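You operate a simulated robot arm through the tools that you are given. There is no shell and no other tool. Be economical: measure what you need, move in short steps, check, and stop when the job is done.

Carry out the task below with a simulated robot arm. There is one attempt and no reset: what you move stays moved.

TASK
Push the sliding jaw shut.

It is judged by the outcome, as a careful person would: the job done as asked, and still so three seconds after it is handed in. It fails if anything else is knocked over, pushed out of place, dropped, spilled or broken.

THE ROBOT
A 6-joint arm with a two-finger parallel gripper, fixed in place. Base frame: the origin is at the foot of the arm, x ahead of it, y to its left, z up; the work surface is at about z = 85. Lengths are in cm, angles in degrees, forces in N, time in s.
With the tool pointing down near the work surface it reaches from about 24 to 64 cm from the base axis. Its first joint turns from -66.0 to 66.0 degrees. Payload 2.7 kg.
Tool frame: the origin (TCP) lies between the finger pads and is the grasp point; the fingertips stand 2.3 cm ahead of it; z points along the fingers, y is the line along which they close. The gripper opens to 9.4 cm. The fingers are 3.8 cm wide and 1 cm thick; the gripper's body (5.4 by 9.6 cm) begins 3.9 cm behind the TCP.
Orientation is told as [roll, pitch, yaw] about the base's x, y, z axes, in that order, counted from this pose: with the fingers straight down and closing along the base's y, the tool's x points along the base's -x, its y along +y and its z along -z.

THE INTERFACE
- The arm moves only by the tool step_arm. Its argument "moves" is a list of rows, each a list of 7 numbers: the gripper command, from -1 (shut) to 1 (fully open), values between in proportion, then the shift along the base's x, y, z in cm, then the turn, a rotation vector about the base's x, y, z in degrees. In form: [[claw, x, y, z, rx, ry, rz], ...]. A call has 1 to 10 rows; each row is the pose to reach, as a shift and turn from the pose commanded when the call began. A row lasts 0.2 s, in which the tool goes at most 5 cm and 8.6 degrees; a call with a longer step from one row to the next is refused whole, and so is a gripper value outside its range. A pose out of reach is approached as far as the arm can. The call stops where the force on the tool passes 40 N (or 10 N more than at its start, if that is more) or the arm is blocked; 0.2 s more then pass. The fingers move at their own pace (about 4.5 cm/s each) and stop on an object; they squeeze with about 33 N. The grip force told is the motor's: it shows also when the fingers shut on nothing. Time passes only in rows, and 0.2 s behind the last, so rows that repeat a pose let the fingers close. It gives the time, the measured TCP pose, the force on the tool (base axes), the opening and the grip force at its end, in the units of the frame above (readings bear some noise).
- Cameras (640 x 400 px; columns grow to the right, rows downward): "scene" is fixed at [4.71, -40.77, 140.15]; the picture's right is [0.92, -0.40, 0.00], its down [-0.18, -0.41, -0.90] and it looks along [0.36, 0.82, -0.44] (base axes); focal length 316 px, centre (320, 200). "wrist" rides on the gripper at [-3.9, 0, -4.4] in the tool frame; the picture's right is [0.00, -1.00, 0.00], its down [0.97, 0.00, -0.24] and it looks along [0.24, 0.00, 0.97] (tool axes); focal length 218 px, centre (320, 200).
- snapshot(camera): a new picture of that camera. No time passes.
- locate(camera, pixels): for up to 12 pixels [column, row] of the newest picture of that camera ("zoom" is the newest enlarged one), the place [x, y, z] in the base frame of the surface seen there, good to about 0.2 cm, but the place of the scene camera against the robot may be out by one fixed shift of up to 2.5 cm in any direction. No time passes.
- enlarge(camera, box): a new picture of the part [left, top, right, bottom] of that camera's present view, enlarged. No time passes.
- sign_off(): hands the job in; it is judged then, once.

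Work in short steps. Measure before you move; look again where a grasp or a placing could have gone wrong, and mend it. You have 60 turns and 22 pictures in all, the two below and enlarged ones among them. Open the gripper and draw the arm clear of the work before you hand the job in, unless the task says otherwise; then end with one line.

The tools are called after ">>>" as a command line: name --pt "numbers of a row" for each row, then --argument value for the rest, lists and objects as JSON in quotes. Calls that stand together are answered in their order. step_arm: Moves the arm, as the interface text tells. Its arguments: {"type":"object","properties":{"moves":{"type":"array","items":{"type":"array","items":{"type":"number"}}}},"required":["moves"]} The other tools are called the same way: snapshot (camera) takes a picture; locate (camera, pixels) gives the place of the surface under pixels of a picture; enlarge (camera, box) takes an enlarged picture of a part of a camera's view; sign_off () hands the job in.

At the start:

```text
t: 0.0
eef_pos: [23.93, 30.08, 113.21]
orientation: [0.2, -0.1, 0.0]
contact_force: [-0.1, -0.1, 0.0]
grip_width: 9.42
gripper_force: 0.0
```

scene: 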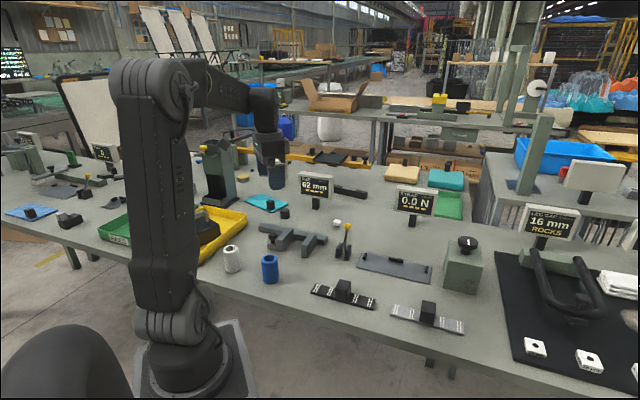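
wrist: 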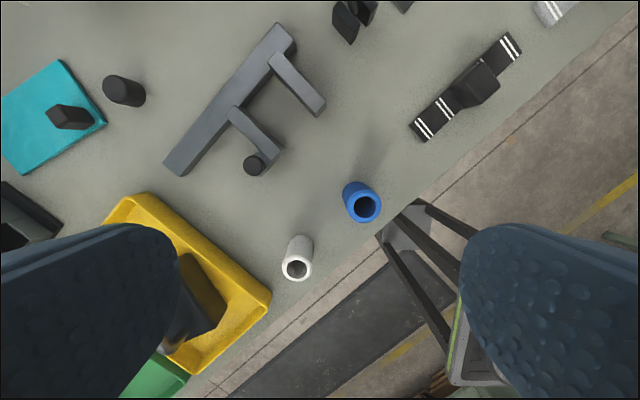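

The caliper-like tool at scene (290,238) looks like the thing with a sliding jaw, with a "62 mm" display behind it. I'll look closer.

>>> enlarge --camera "scene" --box '[220, 160, 380, 260]'

>>> enlarge --camera "wrist" --box '[140, 0, 380, 200]'

>>> enlarge --camera "scene" --box '[480, 180, 640, 380]'

```text
4.00 times, centred on (300, 210) of scene
```

zoom: 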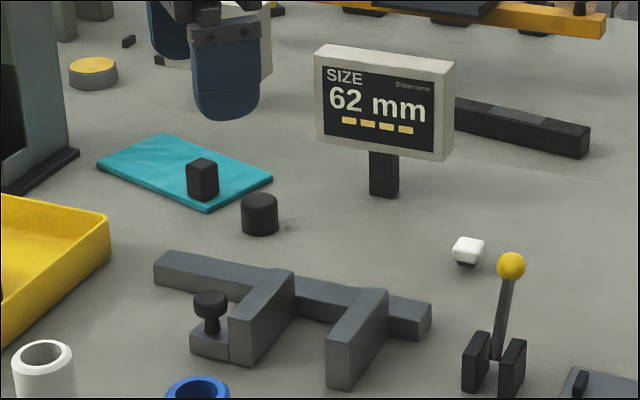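

```text
2.00 times, centred on (260, 100) of wrist
```

zoom: 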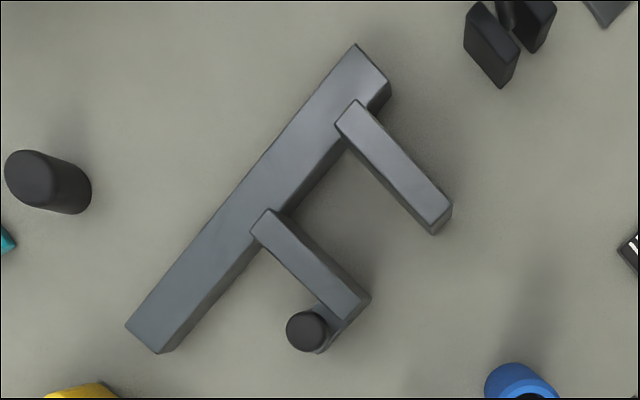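

```text
2.00 times, centred on (560, 280) of scene
```

zoom: 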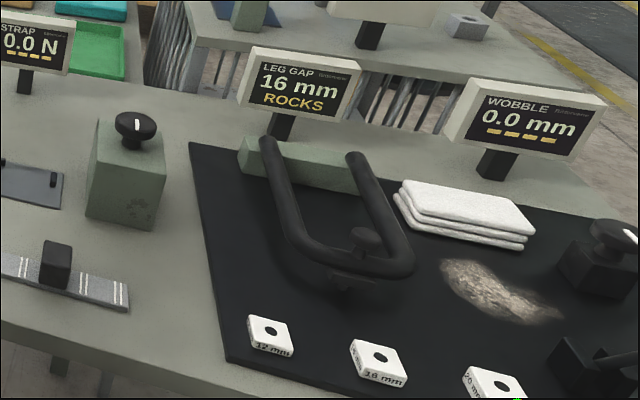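

The left jaw carries a thumb knob and is evidently the slider; the right one is fixed. I'll measure it with the wrist camera.

>>> locate --camera "wrist" --pixels '[[269, 107], [319, 155], [274, 109], [275, 56], [310, 108], [319, 56], [252, 163], [180, 165], [285, 28], [268, 160], [237, 115], [322, 102]]'

>>> enlarge --camera "wrist" --box '[210, 40, 338, 180]'

```text
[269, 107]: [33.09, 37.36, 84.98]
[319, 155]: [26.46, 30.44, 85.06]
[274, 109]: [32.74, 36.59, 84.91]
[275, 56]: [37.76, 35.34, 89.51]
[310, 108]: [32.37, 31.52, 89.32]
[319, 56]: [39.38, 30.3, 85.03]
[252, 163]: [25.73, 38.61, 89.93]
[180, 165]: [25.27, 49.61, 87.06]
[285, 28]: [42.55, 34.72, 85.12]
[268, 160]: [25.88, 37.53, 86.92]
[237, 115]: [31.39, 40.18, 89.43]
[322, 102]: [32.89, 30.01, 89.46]
```

```text
2.86 times, centred on (274, 110) of wrist
```

zoom: 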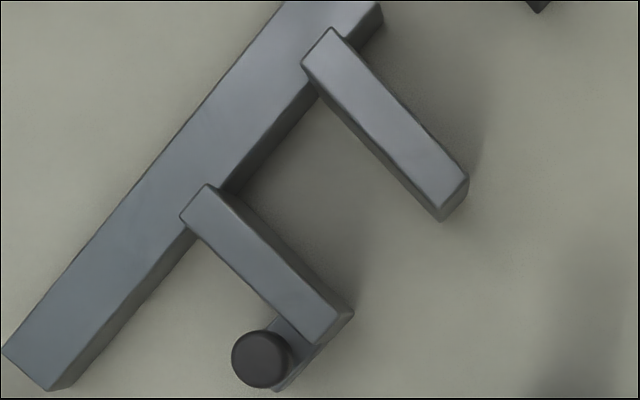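

>>> locate --camera "zoom" --pixels '[[210, 190], [185, 215], [340, 315], [315, 338], [332, 34], [308, 62], [464, 178], [440, 206], [262, 350], [250, 270], [290, 378], [12, 350]]'

```text
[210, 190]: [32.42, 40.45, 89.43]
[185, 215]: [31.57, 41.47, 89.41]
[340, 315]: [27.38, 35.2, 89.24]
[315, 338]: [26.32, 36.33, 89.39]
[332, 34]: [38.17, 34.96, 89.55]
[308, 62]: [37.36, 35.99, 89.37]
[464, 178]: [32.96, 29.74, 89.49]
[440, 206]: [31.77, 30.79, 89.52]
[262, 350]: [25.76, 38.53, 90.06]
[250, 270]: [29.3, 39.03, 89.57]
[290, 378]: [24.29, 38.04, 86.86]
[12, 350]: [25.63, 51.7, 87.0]
```

The jaw's outer face runs from about (31.6,41.5) to (26.3,36.3), its top is at z≈89.4, and closing is along about (0.70,-0.71). The beam top is at 87 and the knob is near the jaw tip. I'll shut the gripper, yaw it 45° and move above a spot behind the face, clear of the knob.

>>> step_arm --pt "-1 0.7 2 -2 0 0 7.5" --pt "-1 1.4 4 -4 0 0 15" --pt "-1 2.1 6 -6 0 0 22.5" --pt "-1 2.8 8 -8 0 0 30" --pt "-1 3.5 10 -10 0 0 37.5" --pt "-1 4.17 11.78 -13 0 0 45" --pt "-1 4.17 11.78 -13 0 0 45"

>>> snapshot --camera "wrist"

>>> snapshot --camera "scene"

```text
t: 1.6
eef_pos: [28.17, 42.13, 100.09]
orientation: [0.2, 0.0, 45.3]
contact_force: [-0.2, -0.1, 0.0]
grip_width: 0.04
gripper_force: 33.1
```

```text
15 pictures are left
```

wrist: 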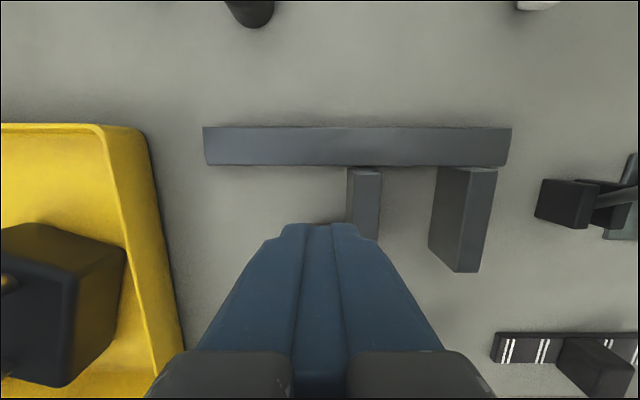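

```text
14 pictures are left
```

scene: 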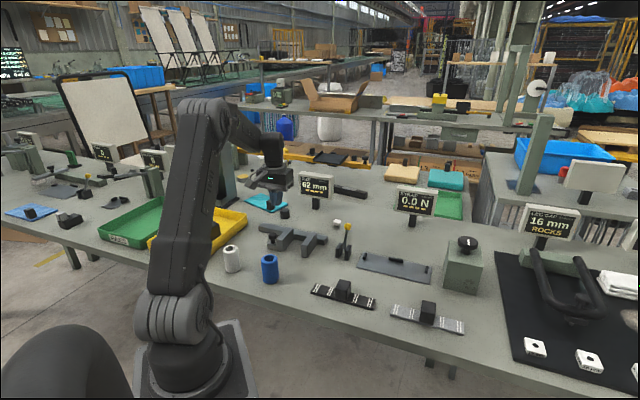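

The beam lies level in the wrist image, so the yaw is right. I'll check the jaw position from here.

>>> locate --camera "wrist" --pixels '[[349, 172], [378, 175], [351, 215], [377, 232], [208, 150], [505, 155], [349, 140], [465, 172], [493, 174], [458, 270]]'

```text
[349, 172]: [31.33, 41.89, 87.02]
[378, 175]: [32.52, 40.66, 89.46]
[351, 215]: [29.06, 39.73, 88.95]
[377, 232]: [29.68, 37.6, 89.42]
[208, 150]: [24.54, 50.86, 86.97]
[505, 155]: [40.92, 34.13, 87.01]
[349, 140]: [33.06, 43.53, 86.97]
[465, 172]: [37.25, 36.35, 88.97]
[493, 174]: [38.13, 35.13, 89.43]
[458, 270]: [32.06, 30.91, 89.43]
```

Consistent. I'll descend until the fingertips are at z≈87.4, just above beam height and behind the jaw.

>>> step_arm --pt "-1 0 0 -4 0 0 0" --pt "-1 0 0 -8 0 0 0" --pt "-1 0 -0.2 -10.4 0 0 0" --pt "-1 0 -0.2 -10.4 0 0 0"

>>> snapshot --camera "wrist"

```text
t: 2.6
eef_pos: [28.07, 41.75, 89.49]
orientation: [0.2, 0.0, 45.1]
contact_force: [-0.2, -0.7, -0.4]
grip_width: 0.0
gripper_force: 32.5
```

```text
13 pictures are left
```

wrist: 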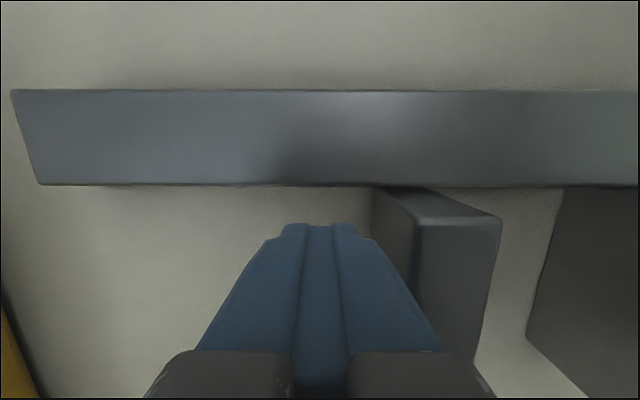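

The fingers are beside the jaw and clear of the beam and knob. I'll push gently along (0.70,-0.714).

>>> step_arm --pt "-1 0.49 -0.5 0 0 0 0" --pt "-1 0.84 -0.86 0 0 0 0" --pt "-1 1.05 -1.07 0 0 0 0" --pt "-1 1.26 -1.29 0 0 0 0" --pt "-1 1.54 -1.57 0 0 0 0" --pt "-1 1.82 -1.86 0 0 0 0" --pt "-1 2.1 -2.14 0 0 0 0"

>>> snapshot --camera "wrist"

>>> enlarge --camera "scene" --box '[220, 160, 380, 260]'

```text
t: 4.2
eef_pos: [30.29, 39.65, 89.69]
orientation: [0.3, 0.1, 45.1]
contact_force: [-1.2, 1.0, -1.1]
grip_width: 0.0
gripper_force: 33.5
```

```text
12 pictures are left
```

wrist: 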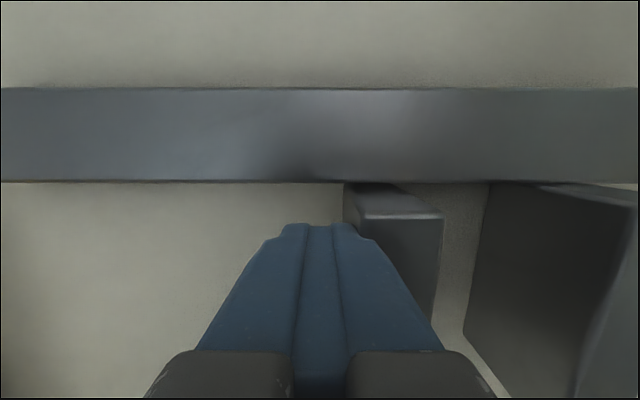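

```text
4.00 times, centred on (300, 210) of scene
```

zoom: 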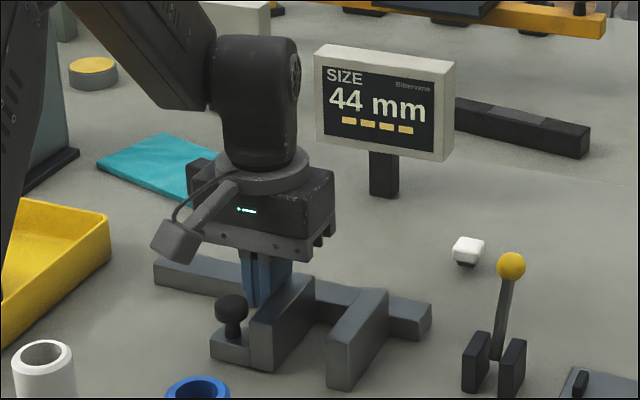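

The jaw slides easily: the display reads 44 mm and the force is about 1.5 N. I'll continue for about 3.8 cm.

>>> step_arm --pt "-1 0.35 -0.36 0 0 0 0" --pt "-1 0.7 -0.71 0 0 0 0" --pt "-1 1.05 -1.07 0 0 0 0" --pt "-1 1.4 -1.43 0 0 0 0" --pt "-1 1.75 -1.79 0 0 0 0" --pt "-1 2.1 -2.14 0 0 0 0" --pt "-1 2.38 -2.43 0 0 0 0" --pt "-1 2.66 -2.71 0 0 0 0"

>>> enlarge --camera "scene" --box '[220, 160, 380, 260]'

```text
t: 6.0
eef_pos: [32.87, 36.8, 89.77]
orientation: [0.2, 0.0, 45.1]
contact_force: [0.1, 1.1, 0.1]
grip_width: 0.01
gripper_force: 32.7
```

```text
4.00 times, centred on (300, 210) of scene
```

zoom: 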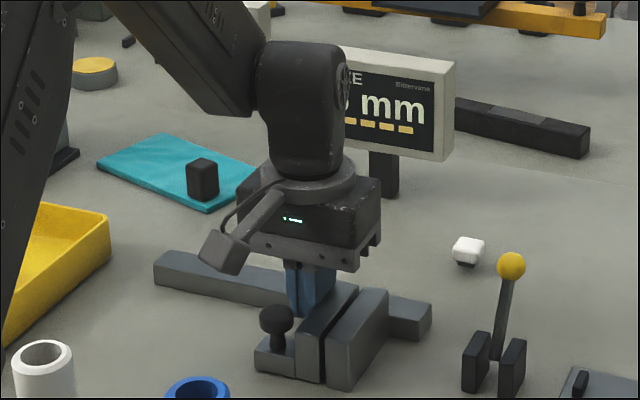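

A gap of about 0.5 cm is left. I'll push on in fine steps, watching for the contact force.

>>> step_arm --pt "-1 0.1 -0.1 0 0 0 0" --pt "-1 0.2 -0.2 0 0 0 0" --pt "-1 0.28 -0.28 0 0 0 0" --pt "-1 0.36 -0.36 0 0 0 0" --pt "-1 0.36 -0.36 0 0 0 0"

>>> snapshot --camera "wrist"

```text
t: 7.2
eef_pos: [33.13, 36.49, 89.89]
orientation: [0.2, 0.1, 45.1]
contact_force: [-3.5, 6.6, 0.1]
grip_width: 0.0
gripper_force: 33.1
```

```text
9 pictures are left
```

wrist: 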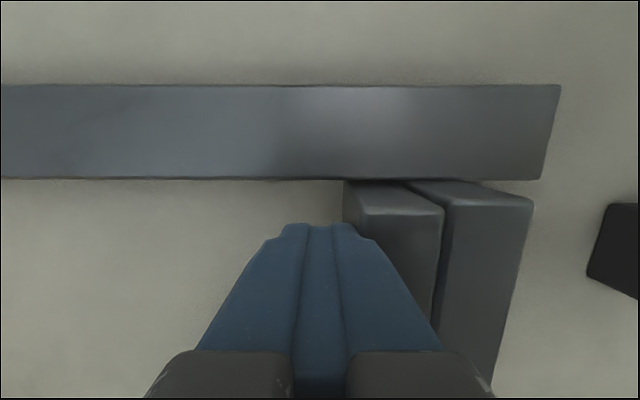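

The jaws look nearly touching and the force has risen to about 7.5 N. I'll nudge slightly more to see if it's at its stop.

>>> step_arm --pt "-1 0.06 -0.06 0 0 0 0" --pt "-1 0.12 -0.12 0 0 0 0" --pt "-1 0.12 -0.12 0 0 0 0"

>>> enlarge --camera "wrist" --box '[320, 160, 560, 310]'

```text
t: 8.0
eef_pos: [33.09, 36.41, 89.82]
orientation: [0.3, -0.2, 45.2]
contact_force: [-16.5, 19.4, 2.8]
grip_width: 0.0
gripper_force: 32.7
```

```text
2.67 times, centred on (440, 235) of wrist
```

zoom: 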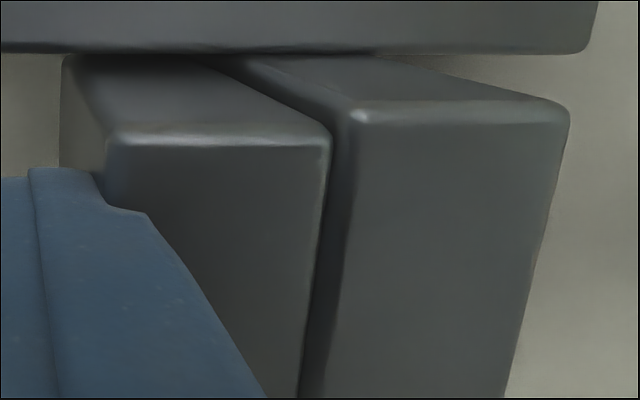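

The force climbed to about 25 N with no further motion, so the jaw is against its stop. I'll back off, lift clear and read the display.

>>> step_arm --pt "-1 -0.5 0.5 0 0 0 0" --pt "-1 -1.2 1.2 0 0 0 0" --pt "-1 -1.2 1.2 3 0 0 0" --pt "-1 -1.2 1.2 7 0 0 0" --pt "-1 -1.2 1.2 11 0 0 0" --pt "-1 -3.5 3.5 15 0 0 0" --pt "-1 -6 4.5 18 0 0 0" --pt "-1 -8 5 20 0 0 0" --pt "-1 -8 5 20 0 0 0"

>>> enlarge --camera "scene" --box '[220, 160, 380, 260]'

>>> snapshot --camera "wrist"

```text
refused: row 6 steps farther than a row can; nothing moved
```

```text
4.00 times, centred on (300, 210) of scene
```

zoom: 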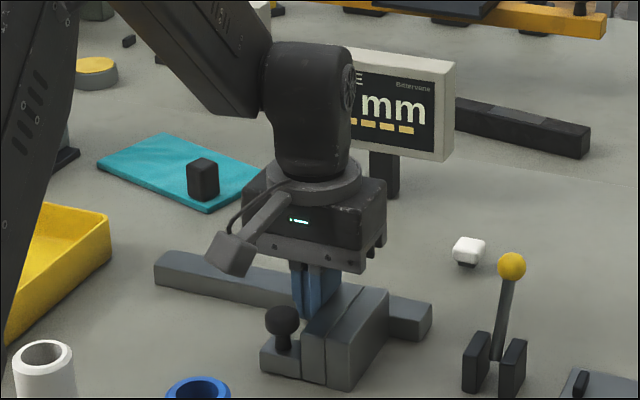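

```text
6 pictures are left
```

wrist: 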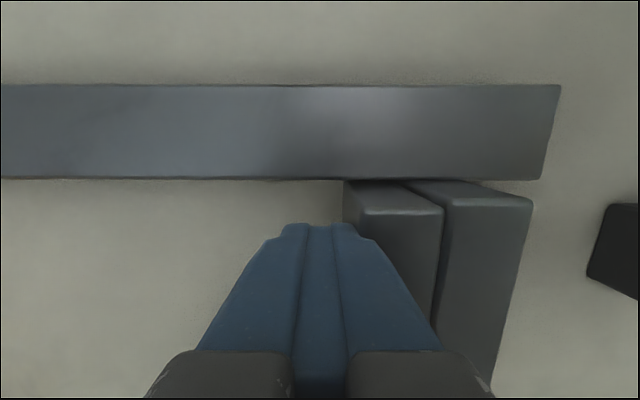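

The jaws appear closed in the scene view. I'll redo the retreat with shorter rows.

>>> step_arm --pt "-1 -0.5 0.5 0 0 0 0" --pt "-1 -1.2 1.2 0 0 0 0" --pt "-1 -1.2 1.2 3 0 0 0" --pt "-1 -1.2 1.2 7 0 0 0" --pt "-1 -1.2 1.2 11 0 0 0" --pt "-1 -3 2.5 14 0 0 0" --pt "-1 -5 3.5 17 0 0 0" --pt "0 -7 4.5 20 0 0 0" --pt "1 -9 5 22 0 0 0" --pt "1 -9 5 22 0 0 0"

>>> enlarge --camera "scene" --box '[220, 160, 380, 260]'

```text
t: 10.2
eef_pos: [25.6, 40.87, 111.78]
orientation: [0.1, 0.1, 45.1]
contact_force: [0.1, 0.8, -0.6]
grip_width: 6.76
gripper_force: 0.1
out of reach, approached as far as the arm can: row 9, 10
```

```text
4.00 times, centred on (300, 210) of scene
```

zoom: 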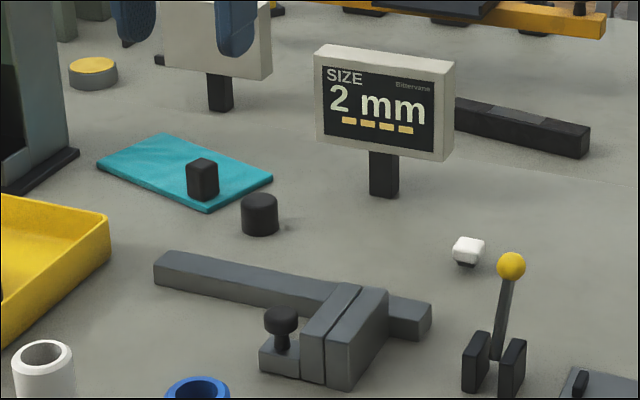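

The display reads 2 mm and the beam hasn't moved. I'll measure the remaining gap from above to decide whether that is the stop.

>>> enlarge --camera "wrist" --box '[320, 120, 480, 260]'

```text
2.86 times, centred on (400, 190) of wrist
```

zoom: 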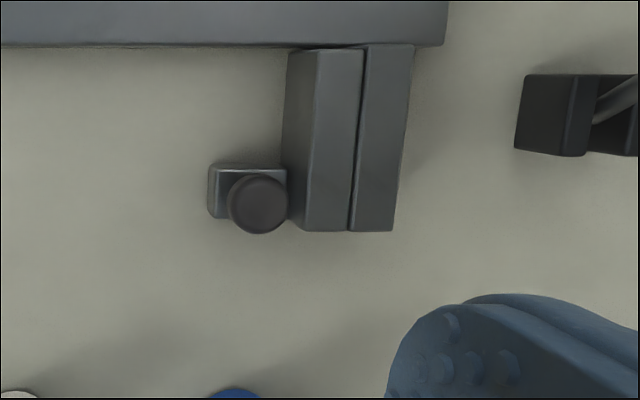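

It's nearly shut, but the gap may not be fully closed. I'll return for one firmer push to confirm it's the hard stop, first going above the point behind the jaw.

>>> step_arm --pt "-1 2 -0.9 -3 0 0 0" --pt "-1 4 -1.9 -6 0 0 0" --pt "-1 5.4 -2.8 -9 0 0 0" --pt "-1 5.4 -2.8 -12 0 0 0" --pt "-1 5.4 -2.8 -12 0 0 0" --pt "-1 5.4 -2.8 -12 0 0 0" --pt "-1 5.4 -2.8 -12 0 0 0"

```text
t: 11.8
eef_pos: [30.81, 37.77, 99.7]
orientation: [0.0, 0.1, 45.1]
contact_force: [0.0, 0.2, -0.5]
grip_width: 0.0
gripper_force: 33.3
```

>>> step_arm --pt "-1 0.9 0.1 -4 0 0 0" --pt "-1 0.9 0.1 -8 0 0 0" --pt "-1 0.9 0.1 -10 0 0 0" --pt "-1 0.9 0.1 -10 0 0 0"

```text
t: 12.8
eef_pos: [31.58, 37.84, 89.7]
orientation: [0.2, 0.0, 45.2]
contact_force: [-0.4, 0.3, 0.0]
grip_width: 0.0
gripper_force: 33.2
```

Now I'll push to the stop and a bit beyond in command. The call halts itself at 40 N.

>>> step_arm --pt "-1 0.7 -0.7 0 0 0 0" --pt "-1 1.2 -1.2 0 0 0 0" --pt "-1 1.45 -1.45 0 0 0 0" --pt "-1 1.6 -1.6 0 0 0 0" --pt "-1 1.7 -1.7 0 0 0 0" --pt "-1 1.77 -1.77 0 0 0 0" --pt "-1 1.77 -1.77 0 0 0 0"

```text
t: 14.4
eef_pos: [33.13, 36.48, 89.8]
orientation: [0.5, 0.1, 45.1]
contact_force: [-27.2, 19.7, -5.2]
grip_width: 0.01
gripper_force: 33.2
```

At about 34 N the position is unchanged, (33.1,36.5), so this is the hard stop. I'll retreat and check.

>>> step_arm --pt "-1 -0.7 0.7 0 0 0 0" --pt "-1 -1.6 1.6 0 0 0 0" --pt "-1 -1.6 1.6 3 0 0 0" --pt "-1 -1.6 1.6 7 0 0 0" --pt "-1 -1.6 1.6 11 0 0 0" --pt "-1 -3 2.5 14 0 0 0" --pt "-1 -5 3.5 17 0 0 0" --pt "1 -6.5 4 20 0 0 0" --pt "1 -6.5 4 20 0 0 0" --pt "1 -6.5 4 20 0 0 0"

>>> enlarge --camera "scene" --box '[220, 160, 380, 260]'

```text
t: 16.6
eef_pos: [26.95, 40.41, 109.49]
orientation: [0.2, 0.0, 45.0]
contact_force: [0.2, 0.7, -0.1]
grip_width: 6.85
gripper_force: 0.0
```

```text
4.00 times, centred on (300, 210) of scene
```

zoom: 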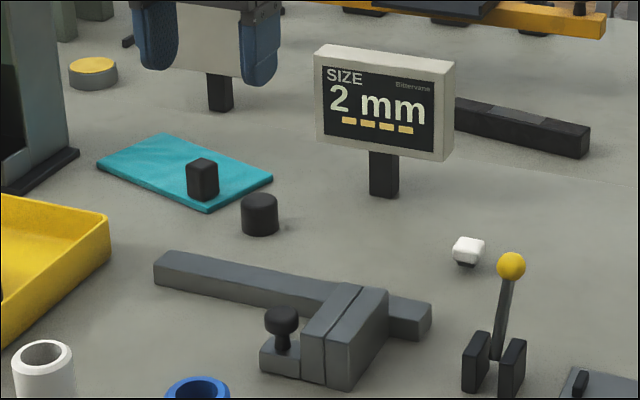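

The reading is still 2 mm after the firmer push, so the jaw is at the end of its travel. The beam and everything around it are undisturbed, and the gripper is open and clear.

>>> sign_off

```text
The job is handed in.
```

The sliding jaw is pushed shut against its end stop; the display reads 2 mm rather than 0, and a second push at about 34 N did not move it further.
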